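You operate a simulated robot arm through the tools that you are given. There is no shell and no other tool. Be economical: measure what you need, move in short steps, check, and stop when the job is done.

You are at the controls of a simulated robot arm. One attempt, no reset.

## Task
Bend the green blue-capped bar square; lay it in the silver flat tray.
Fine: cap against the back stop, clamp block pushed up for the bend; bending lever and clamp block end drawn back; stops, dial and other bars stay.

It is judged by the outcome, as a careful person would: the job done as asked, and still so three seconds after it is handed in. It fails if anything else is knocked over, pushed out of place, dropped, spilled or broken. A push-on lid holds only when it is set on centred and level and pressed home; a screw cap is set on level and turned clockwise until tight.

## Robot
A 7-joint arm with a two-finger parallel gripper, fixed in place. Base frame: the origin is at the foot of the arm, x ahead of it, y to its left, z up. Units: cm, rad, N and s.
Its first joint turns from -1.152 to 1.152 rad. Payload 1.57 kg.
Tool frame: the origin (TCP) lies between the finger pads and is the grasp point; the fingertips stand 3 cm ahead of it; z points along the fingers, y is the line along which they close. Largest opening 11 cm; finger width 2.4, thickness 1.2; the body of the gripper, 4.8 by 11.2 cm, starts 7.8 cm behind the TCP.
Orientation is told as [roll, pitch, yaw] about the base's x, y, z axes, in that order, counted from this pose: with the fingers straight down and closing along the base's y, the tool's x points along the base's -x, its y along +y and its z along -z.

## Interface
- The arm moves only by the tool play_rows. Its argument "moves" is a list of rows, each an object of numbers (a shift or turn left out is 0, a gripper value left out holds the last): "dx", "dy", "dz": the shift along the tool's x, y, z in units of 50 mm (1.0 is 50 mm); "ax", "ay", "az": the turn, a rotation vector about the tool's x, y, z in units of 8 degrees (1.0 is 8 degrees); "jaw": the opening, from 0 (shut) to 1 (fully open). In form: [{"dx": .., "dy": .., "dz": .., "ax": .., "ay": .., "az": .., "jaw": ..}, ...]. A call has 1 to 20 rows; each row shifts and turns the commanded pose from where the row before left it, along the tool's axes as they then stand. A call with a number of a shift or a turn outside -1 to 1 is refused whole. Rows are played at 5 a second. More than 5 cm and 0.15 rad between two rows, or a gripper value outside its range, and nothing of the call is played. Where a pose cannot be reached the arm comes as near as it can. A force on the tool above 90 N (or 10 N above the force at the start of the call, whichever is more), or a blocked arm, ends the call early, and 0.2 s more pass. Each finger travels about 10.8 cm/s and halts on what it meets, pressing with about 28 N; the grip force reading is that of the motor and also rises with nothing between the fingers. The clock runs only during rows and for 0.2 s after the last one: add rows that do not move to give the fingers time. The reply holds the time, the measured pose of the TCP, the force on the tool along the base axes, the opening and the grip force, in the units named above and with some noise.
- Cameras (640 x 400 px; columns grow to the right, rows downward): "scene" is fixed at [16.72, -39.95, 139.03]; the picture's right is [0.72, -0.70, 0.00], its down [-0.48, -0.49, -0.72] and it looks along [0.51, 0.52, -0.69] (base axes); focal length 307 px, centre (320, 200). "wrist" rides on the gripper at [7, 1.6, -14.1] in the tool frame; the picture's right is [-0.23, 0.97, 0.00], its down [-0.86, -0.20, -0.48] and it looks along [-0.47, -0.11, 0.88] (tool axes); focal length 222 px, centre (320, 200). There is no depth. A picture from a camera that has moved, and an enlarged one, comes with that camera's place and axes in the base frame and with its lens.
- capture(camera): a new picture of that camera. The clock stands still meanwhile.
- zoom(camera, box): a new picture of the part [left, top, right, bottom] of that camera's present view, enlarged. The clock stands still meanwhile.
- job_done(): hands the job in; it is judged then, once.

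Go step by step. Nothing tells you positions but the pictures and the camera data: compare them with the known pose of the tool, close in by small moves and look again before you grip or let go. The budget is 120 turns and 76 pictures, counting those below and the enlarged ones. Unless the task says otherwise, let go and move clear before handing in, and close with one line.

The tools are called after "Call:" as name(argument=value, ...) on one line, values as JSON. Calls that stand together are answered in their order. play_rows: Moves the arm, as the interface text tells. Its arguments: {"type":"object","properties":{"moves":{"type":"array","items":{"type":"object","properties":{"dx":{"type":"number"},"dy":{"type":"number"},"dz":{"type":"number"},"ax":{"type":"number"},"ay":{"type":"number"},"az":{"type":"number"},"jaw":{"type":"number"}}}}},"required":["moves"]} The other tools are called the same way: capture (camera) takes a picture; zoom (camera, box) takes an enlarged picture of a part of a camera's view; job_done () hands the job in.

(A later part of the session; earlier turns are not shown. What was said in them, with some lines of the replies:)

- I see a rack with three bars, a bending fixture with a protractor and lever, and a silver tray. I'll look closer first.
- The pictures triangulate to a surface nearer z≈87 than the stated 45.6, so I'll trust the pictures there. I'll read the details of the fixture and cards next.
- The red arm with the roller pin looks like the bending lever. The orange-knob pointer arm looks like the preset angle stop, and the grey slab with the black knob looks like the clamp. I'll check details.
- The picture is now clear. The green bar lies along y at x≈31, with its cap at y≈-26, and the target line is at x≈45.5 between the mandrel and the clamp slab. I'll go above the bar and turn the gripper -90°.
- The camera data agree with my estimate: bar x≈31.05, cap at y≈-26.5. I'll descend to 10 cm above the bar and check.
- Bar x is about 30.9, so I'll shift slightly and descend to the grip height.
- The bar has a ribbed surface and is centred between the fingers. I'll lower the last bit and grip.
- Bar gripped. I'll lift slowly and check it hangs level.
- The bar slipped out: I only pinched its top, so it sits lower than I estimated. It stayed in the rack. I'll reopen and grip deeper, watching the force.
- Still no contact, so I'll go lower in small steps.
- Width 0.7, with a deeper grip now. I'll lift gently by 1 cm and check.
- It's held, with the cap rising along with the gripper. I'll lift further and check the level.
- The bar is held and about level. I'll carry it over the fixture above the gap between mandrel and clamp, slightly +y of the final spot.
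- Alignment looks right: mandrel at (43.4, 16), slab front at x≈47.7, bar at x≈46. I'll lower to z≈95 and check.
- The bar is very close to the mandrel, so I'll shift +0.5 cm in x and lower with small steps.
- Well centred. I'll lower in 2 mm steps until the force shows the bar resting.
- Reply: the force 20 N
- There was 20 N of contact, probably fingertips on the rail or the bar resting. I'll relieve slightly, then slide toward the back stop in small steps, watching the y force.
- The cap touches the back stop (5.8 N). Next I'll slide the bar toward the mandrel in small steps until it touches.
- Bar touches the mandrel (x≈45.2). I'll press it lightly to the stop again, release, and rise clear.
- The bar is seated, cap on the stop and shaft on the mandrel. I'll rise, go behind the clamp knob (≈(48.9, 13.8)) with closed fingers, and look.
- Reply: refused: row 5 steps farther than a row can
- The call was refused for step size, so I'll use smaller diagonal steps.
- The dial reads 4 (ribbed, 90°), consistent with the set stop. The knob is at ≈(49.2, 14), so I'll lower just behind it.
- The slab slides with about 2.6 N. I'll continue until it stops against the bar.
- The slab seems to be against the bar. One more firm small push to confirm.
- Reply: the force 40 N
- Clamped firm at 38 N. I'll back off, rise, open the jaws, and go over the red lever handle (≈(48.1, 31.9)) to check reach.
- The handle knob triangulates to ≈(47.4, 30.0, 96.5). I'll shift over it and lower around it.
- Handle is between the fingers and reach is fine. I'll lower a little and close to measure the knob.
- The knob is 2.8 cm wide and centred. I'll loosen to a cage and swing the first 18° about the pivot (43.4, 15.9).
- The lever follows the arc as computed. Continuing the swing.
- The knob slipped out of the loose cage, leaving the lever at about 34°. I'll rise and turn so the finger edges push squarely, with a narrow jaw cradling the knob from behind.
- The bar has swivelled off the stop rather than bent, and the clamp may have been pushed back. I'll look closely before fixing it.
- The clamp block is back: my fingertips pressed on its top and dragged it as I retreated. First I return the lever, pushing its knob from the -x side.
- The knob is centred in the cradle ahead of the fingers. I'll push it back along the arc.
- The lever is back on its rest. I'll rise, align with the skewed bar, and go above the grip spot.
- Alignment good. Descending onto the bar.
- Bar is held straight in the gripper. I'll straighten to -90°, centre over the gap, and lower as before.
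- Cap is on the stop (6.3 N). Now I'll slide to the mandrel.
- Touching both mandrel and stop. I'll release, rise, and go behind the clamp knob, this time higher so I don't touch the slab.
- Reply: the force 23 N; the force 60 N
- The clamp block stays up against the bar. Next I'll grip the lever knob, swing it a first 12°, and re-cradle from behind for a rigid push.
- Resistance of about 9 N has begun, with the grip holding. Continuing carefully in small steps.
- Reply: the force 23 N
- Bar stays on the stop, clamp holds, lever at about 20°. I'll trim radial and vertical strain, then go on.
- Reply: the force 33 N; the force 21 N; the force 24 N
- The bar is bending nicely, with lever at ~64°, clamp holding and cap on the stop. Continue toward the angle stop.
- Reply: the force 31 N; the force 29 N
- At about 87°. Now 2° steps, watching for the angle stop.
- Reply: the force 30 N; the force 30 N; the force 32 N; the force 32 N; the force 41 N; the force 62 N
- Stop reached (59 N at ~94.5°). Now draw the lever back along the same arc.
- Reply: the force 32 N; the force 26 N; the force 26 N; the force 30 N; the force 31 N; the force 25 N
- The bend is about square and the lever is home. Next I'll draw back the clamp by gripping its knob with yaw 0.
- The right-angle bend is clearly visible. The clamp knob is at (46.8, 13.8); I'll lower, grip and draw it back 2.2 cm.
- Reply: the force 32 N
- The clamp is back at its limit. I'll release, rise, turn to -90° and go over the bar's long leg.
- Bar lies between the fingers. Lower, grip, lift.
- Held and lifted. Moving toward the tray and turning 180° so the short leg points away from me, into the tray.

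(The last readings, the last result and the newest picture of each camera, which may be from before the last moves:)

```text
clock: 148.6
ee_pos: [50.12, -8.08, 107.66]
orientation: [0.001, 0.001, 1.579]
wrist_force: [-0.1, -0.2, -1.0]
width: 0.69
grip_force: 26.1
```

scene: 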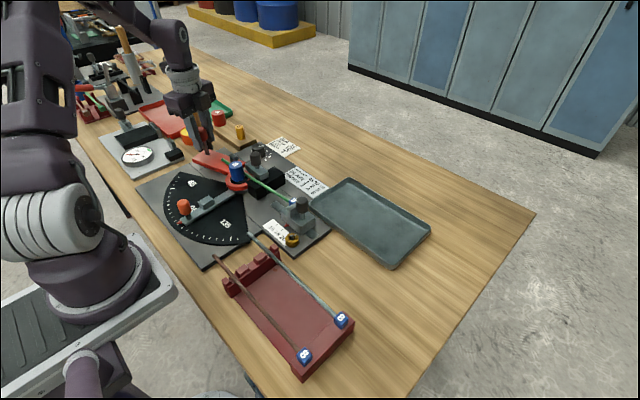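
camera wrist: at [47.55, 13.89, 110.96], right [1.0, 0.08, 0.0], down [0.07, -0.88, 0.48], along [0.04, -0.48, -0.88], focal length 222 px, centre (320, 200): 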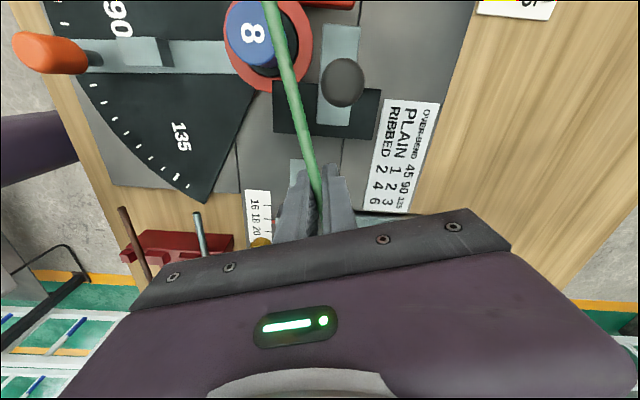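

Call:
play_rows(moves=[{"dx": 0.21, "dy": -0.45}, {"dx": 0.21, "dy": -0.45}, {}, {"dz": 0.8}, {"dz": 0.6}, {}, {}])

Call:
capture(camera="scene")

```text
clock: 150.2
ee_pos: [54.54, -10.17, 100.43]
orientation: [0.0, -0.001, 1.576]
wrist_force: [-0.5, -0.3, -1.0]
width: 0.69
grip_force: 26.2
```

```text
2 pictures are left
```

scene: 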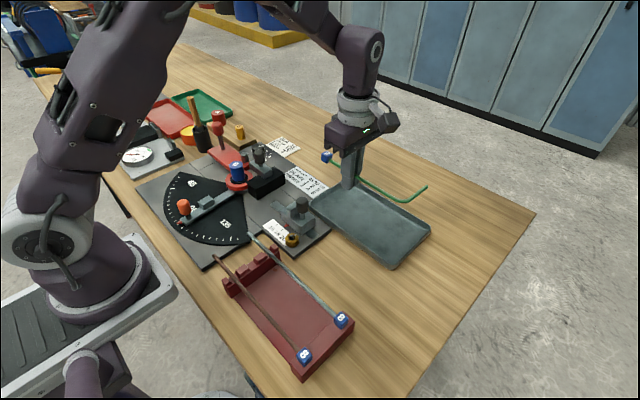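

The L sits over the tray area with margin on all sides. I'll lower it, with small steps at the end until the fingertips touch the tray.

Call:
play_rows(moves=[{"dy": -0.07}, {"dz": 0.6}, {"dz": 0.6}, {"dz": 0.4}, {"dz": 0.2}, {}, {}])

Call:
zoom(camera="scene", box=[290, 110, 450, 280])

```text
clock: 151.8
ee_pos: [54.93, -10.37, 91.62]
orientation: [-0.001, 0.001, 1.576]
wrist_force: [0.0, 1.3, -0.2]
width: 0.66
grip_force: 26.0
```

```text
2.35 times, centred on (370, 195) of scene
camera zoom: at [16.72, -39.95, 139.03], right [0.72, -0.7, 0.0], down [-0.48, -0.49, -0.72], along [0.51, 0.52, -0.69], focal length 723 px, centre (202, 212)
```

zoom: 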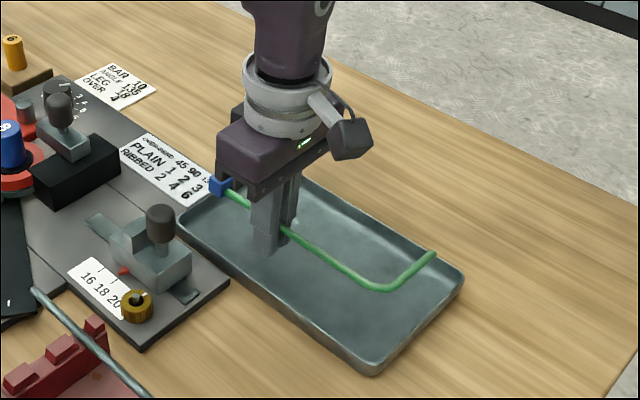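

The cap end is close to the tray's near edge, so I'll shift 1.5 cm toward -y and lower until touch.

Call:
play_rows(moves=[{"dx": 0.15}, {"dx": 0.15}, {}, {"dz": 0.1}, {"dz": 0.1}, {"dz": 0.05}, {}, {}])

Call:
play_rows(moves=[{"dz": 0.05}, {}, {"dz": 0.04}, {}, {}])

```text
clock: 153.6
ee_pos: [55.02, -11.77, 90.34]
orientation: [-0.001, 0.0, 1.577]
wrist_force: [0.5, 0.5, -0.9]
width: 0.68
grip_force: 26.6
```

```text
clock: 154.8
ee_pos: [54.94, -11.75, 89.81]
orientation: [0.0, 0.0, 1.577]
wrist_force: [-0.1, -0.1, 1.0]
width: 0.68
grip_force: 26.2
```

Call:
play_rows(moves=[{"dz": 0.05}, {}, {"dz": 0.04}, {}])

Call:
play_rows(moves=[{"dz": 0.04}, {}, {"dz": 0.04}, {}])

```text
clock: 155.8
ee_pos: [54.99, -11.88, 89.41]
orientation: [0.001, 0.0, 1.577]
wrist_force: [0.7, -0.4, -0.6]
width: 0.69
grip_force: 26.7
```

```text
clock: 156.8
ee_pos: [54.95, -11.81, 89.61]
orientation: [-0.005, 0.001, 1.577]
wrist_force: [-15.8, 6.3, 78.7]
width: 0.68
grip_force: 26.2
```

Touched the tray. I'll relieve the pressure, then open gently.

Call:
play_rows(moves=[{"dz": -0.06}, {}, {}])

Call:
play_rows(moves=[{"jaw": 0.07}, {"jaw": 0.09}, {"jaw": 0.13}, {}, {}])

```text
clock: 157.6
ee_pos: [54.96, -11.7, 89.56]
orientation: [-0.003, 0.0, 1.577]
wrist_force: [-2.7, 0.4, 39.7]
width: 0.72
grip_force: 26.4
```

```text
clock: 158.8
ee_pos: [55.06, -11.75, 89.44]
orientation: [-0.004, 0.0, 1.577]
wrist_force: [10.7, -2.6, 33.1]
width: 0.83
grip_force: 0.0
```

Call:
play_rows(moves=[{"dz": -0.04}, {}, {"dz": -0.04}, {}, {}])

```text
clock: 160.0
ee_pos: [54.93, -11.75, 89.74]
orientation: [-0.001, 0.001, 1.574]
wrist_force: [-0.3, 0.2, -0.2]
width: 1.42
grip_force: 0.0
```

Free. Rising straight up and clear.

Call:
play_rows(moves=[{"dz": -0.1}, {"dz": -0.3}, {"dz": -0.6}, {"dz": -0.8}, {"dz": -0.8}, {"dz": -0.6}, {"dy": 0.8}, {"dy": 0.8}, {"dy": 0.8}, {"dy": 0.8}, {}, {}])

Call:
capture(camera="scene")

```text
clock: 162.6
ee_pos: [39.03, -11.89, 105.73]
orientation: [0.001, 0.001, 1.575]
wrist_force: [-0.1, 0.5, -1.1]
width: 1.44
grip_force: 0.1
```

```text
0 pictures are left
```

scene: 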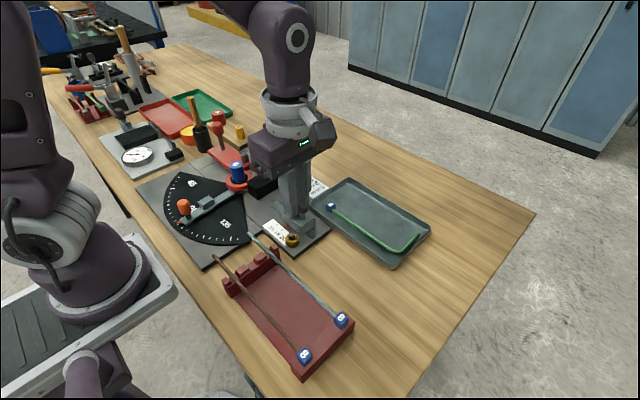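

The bent green bar lies inside the silver tray. The lever and clamp block are drawn back, and the stops, dial and other bars look undisturbed.

Call:
job_done()

```text
The job is handed in.
```

The green bar is bent about square and lies flat in the silver tray; lever and clamp block are drawn back, and I saw no change in the stops, dial or other bars. The first bend attempt slipped because the clamp had been dragged back, so I reseated the cap on the back stop, re-clamped and bent the bar to the preset angle stop. I judged the angle by eye and did not gauge it.
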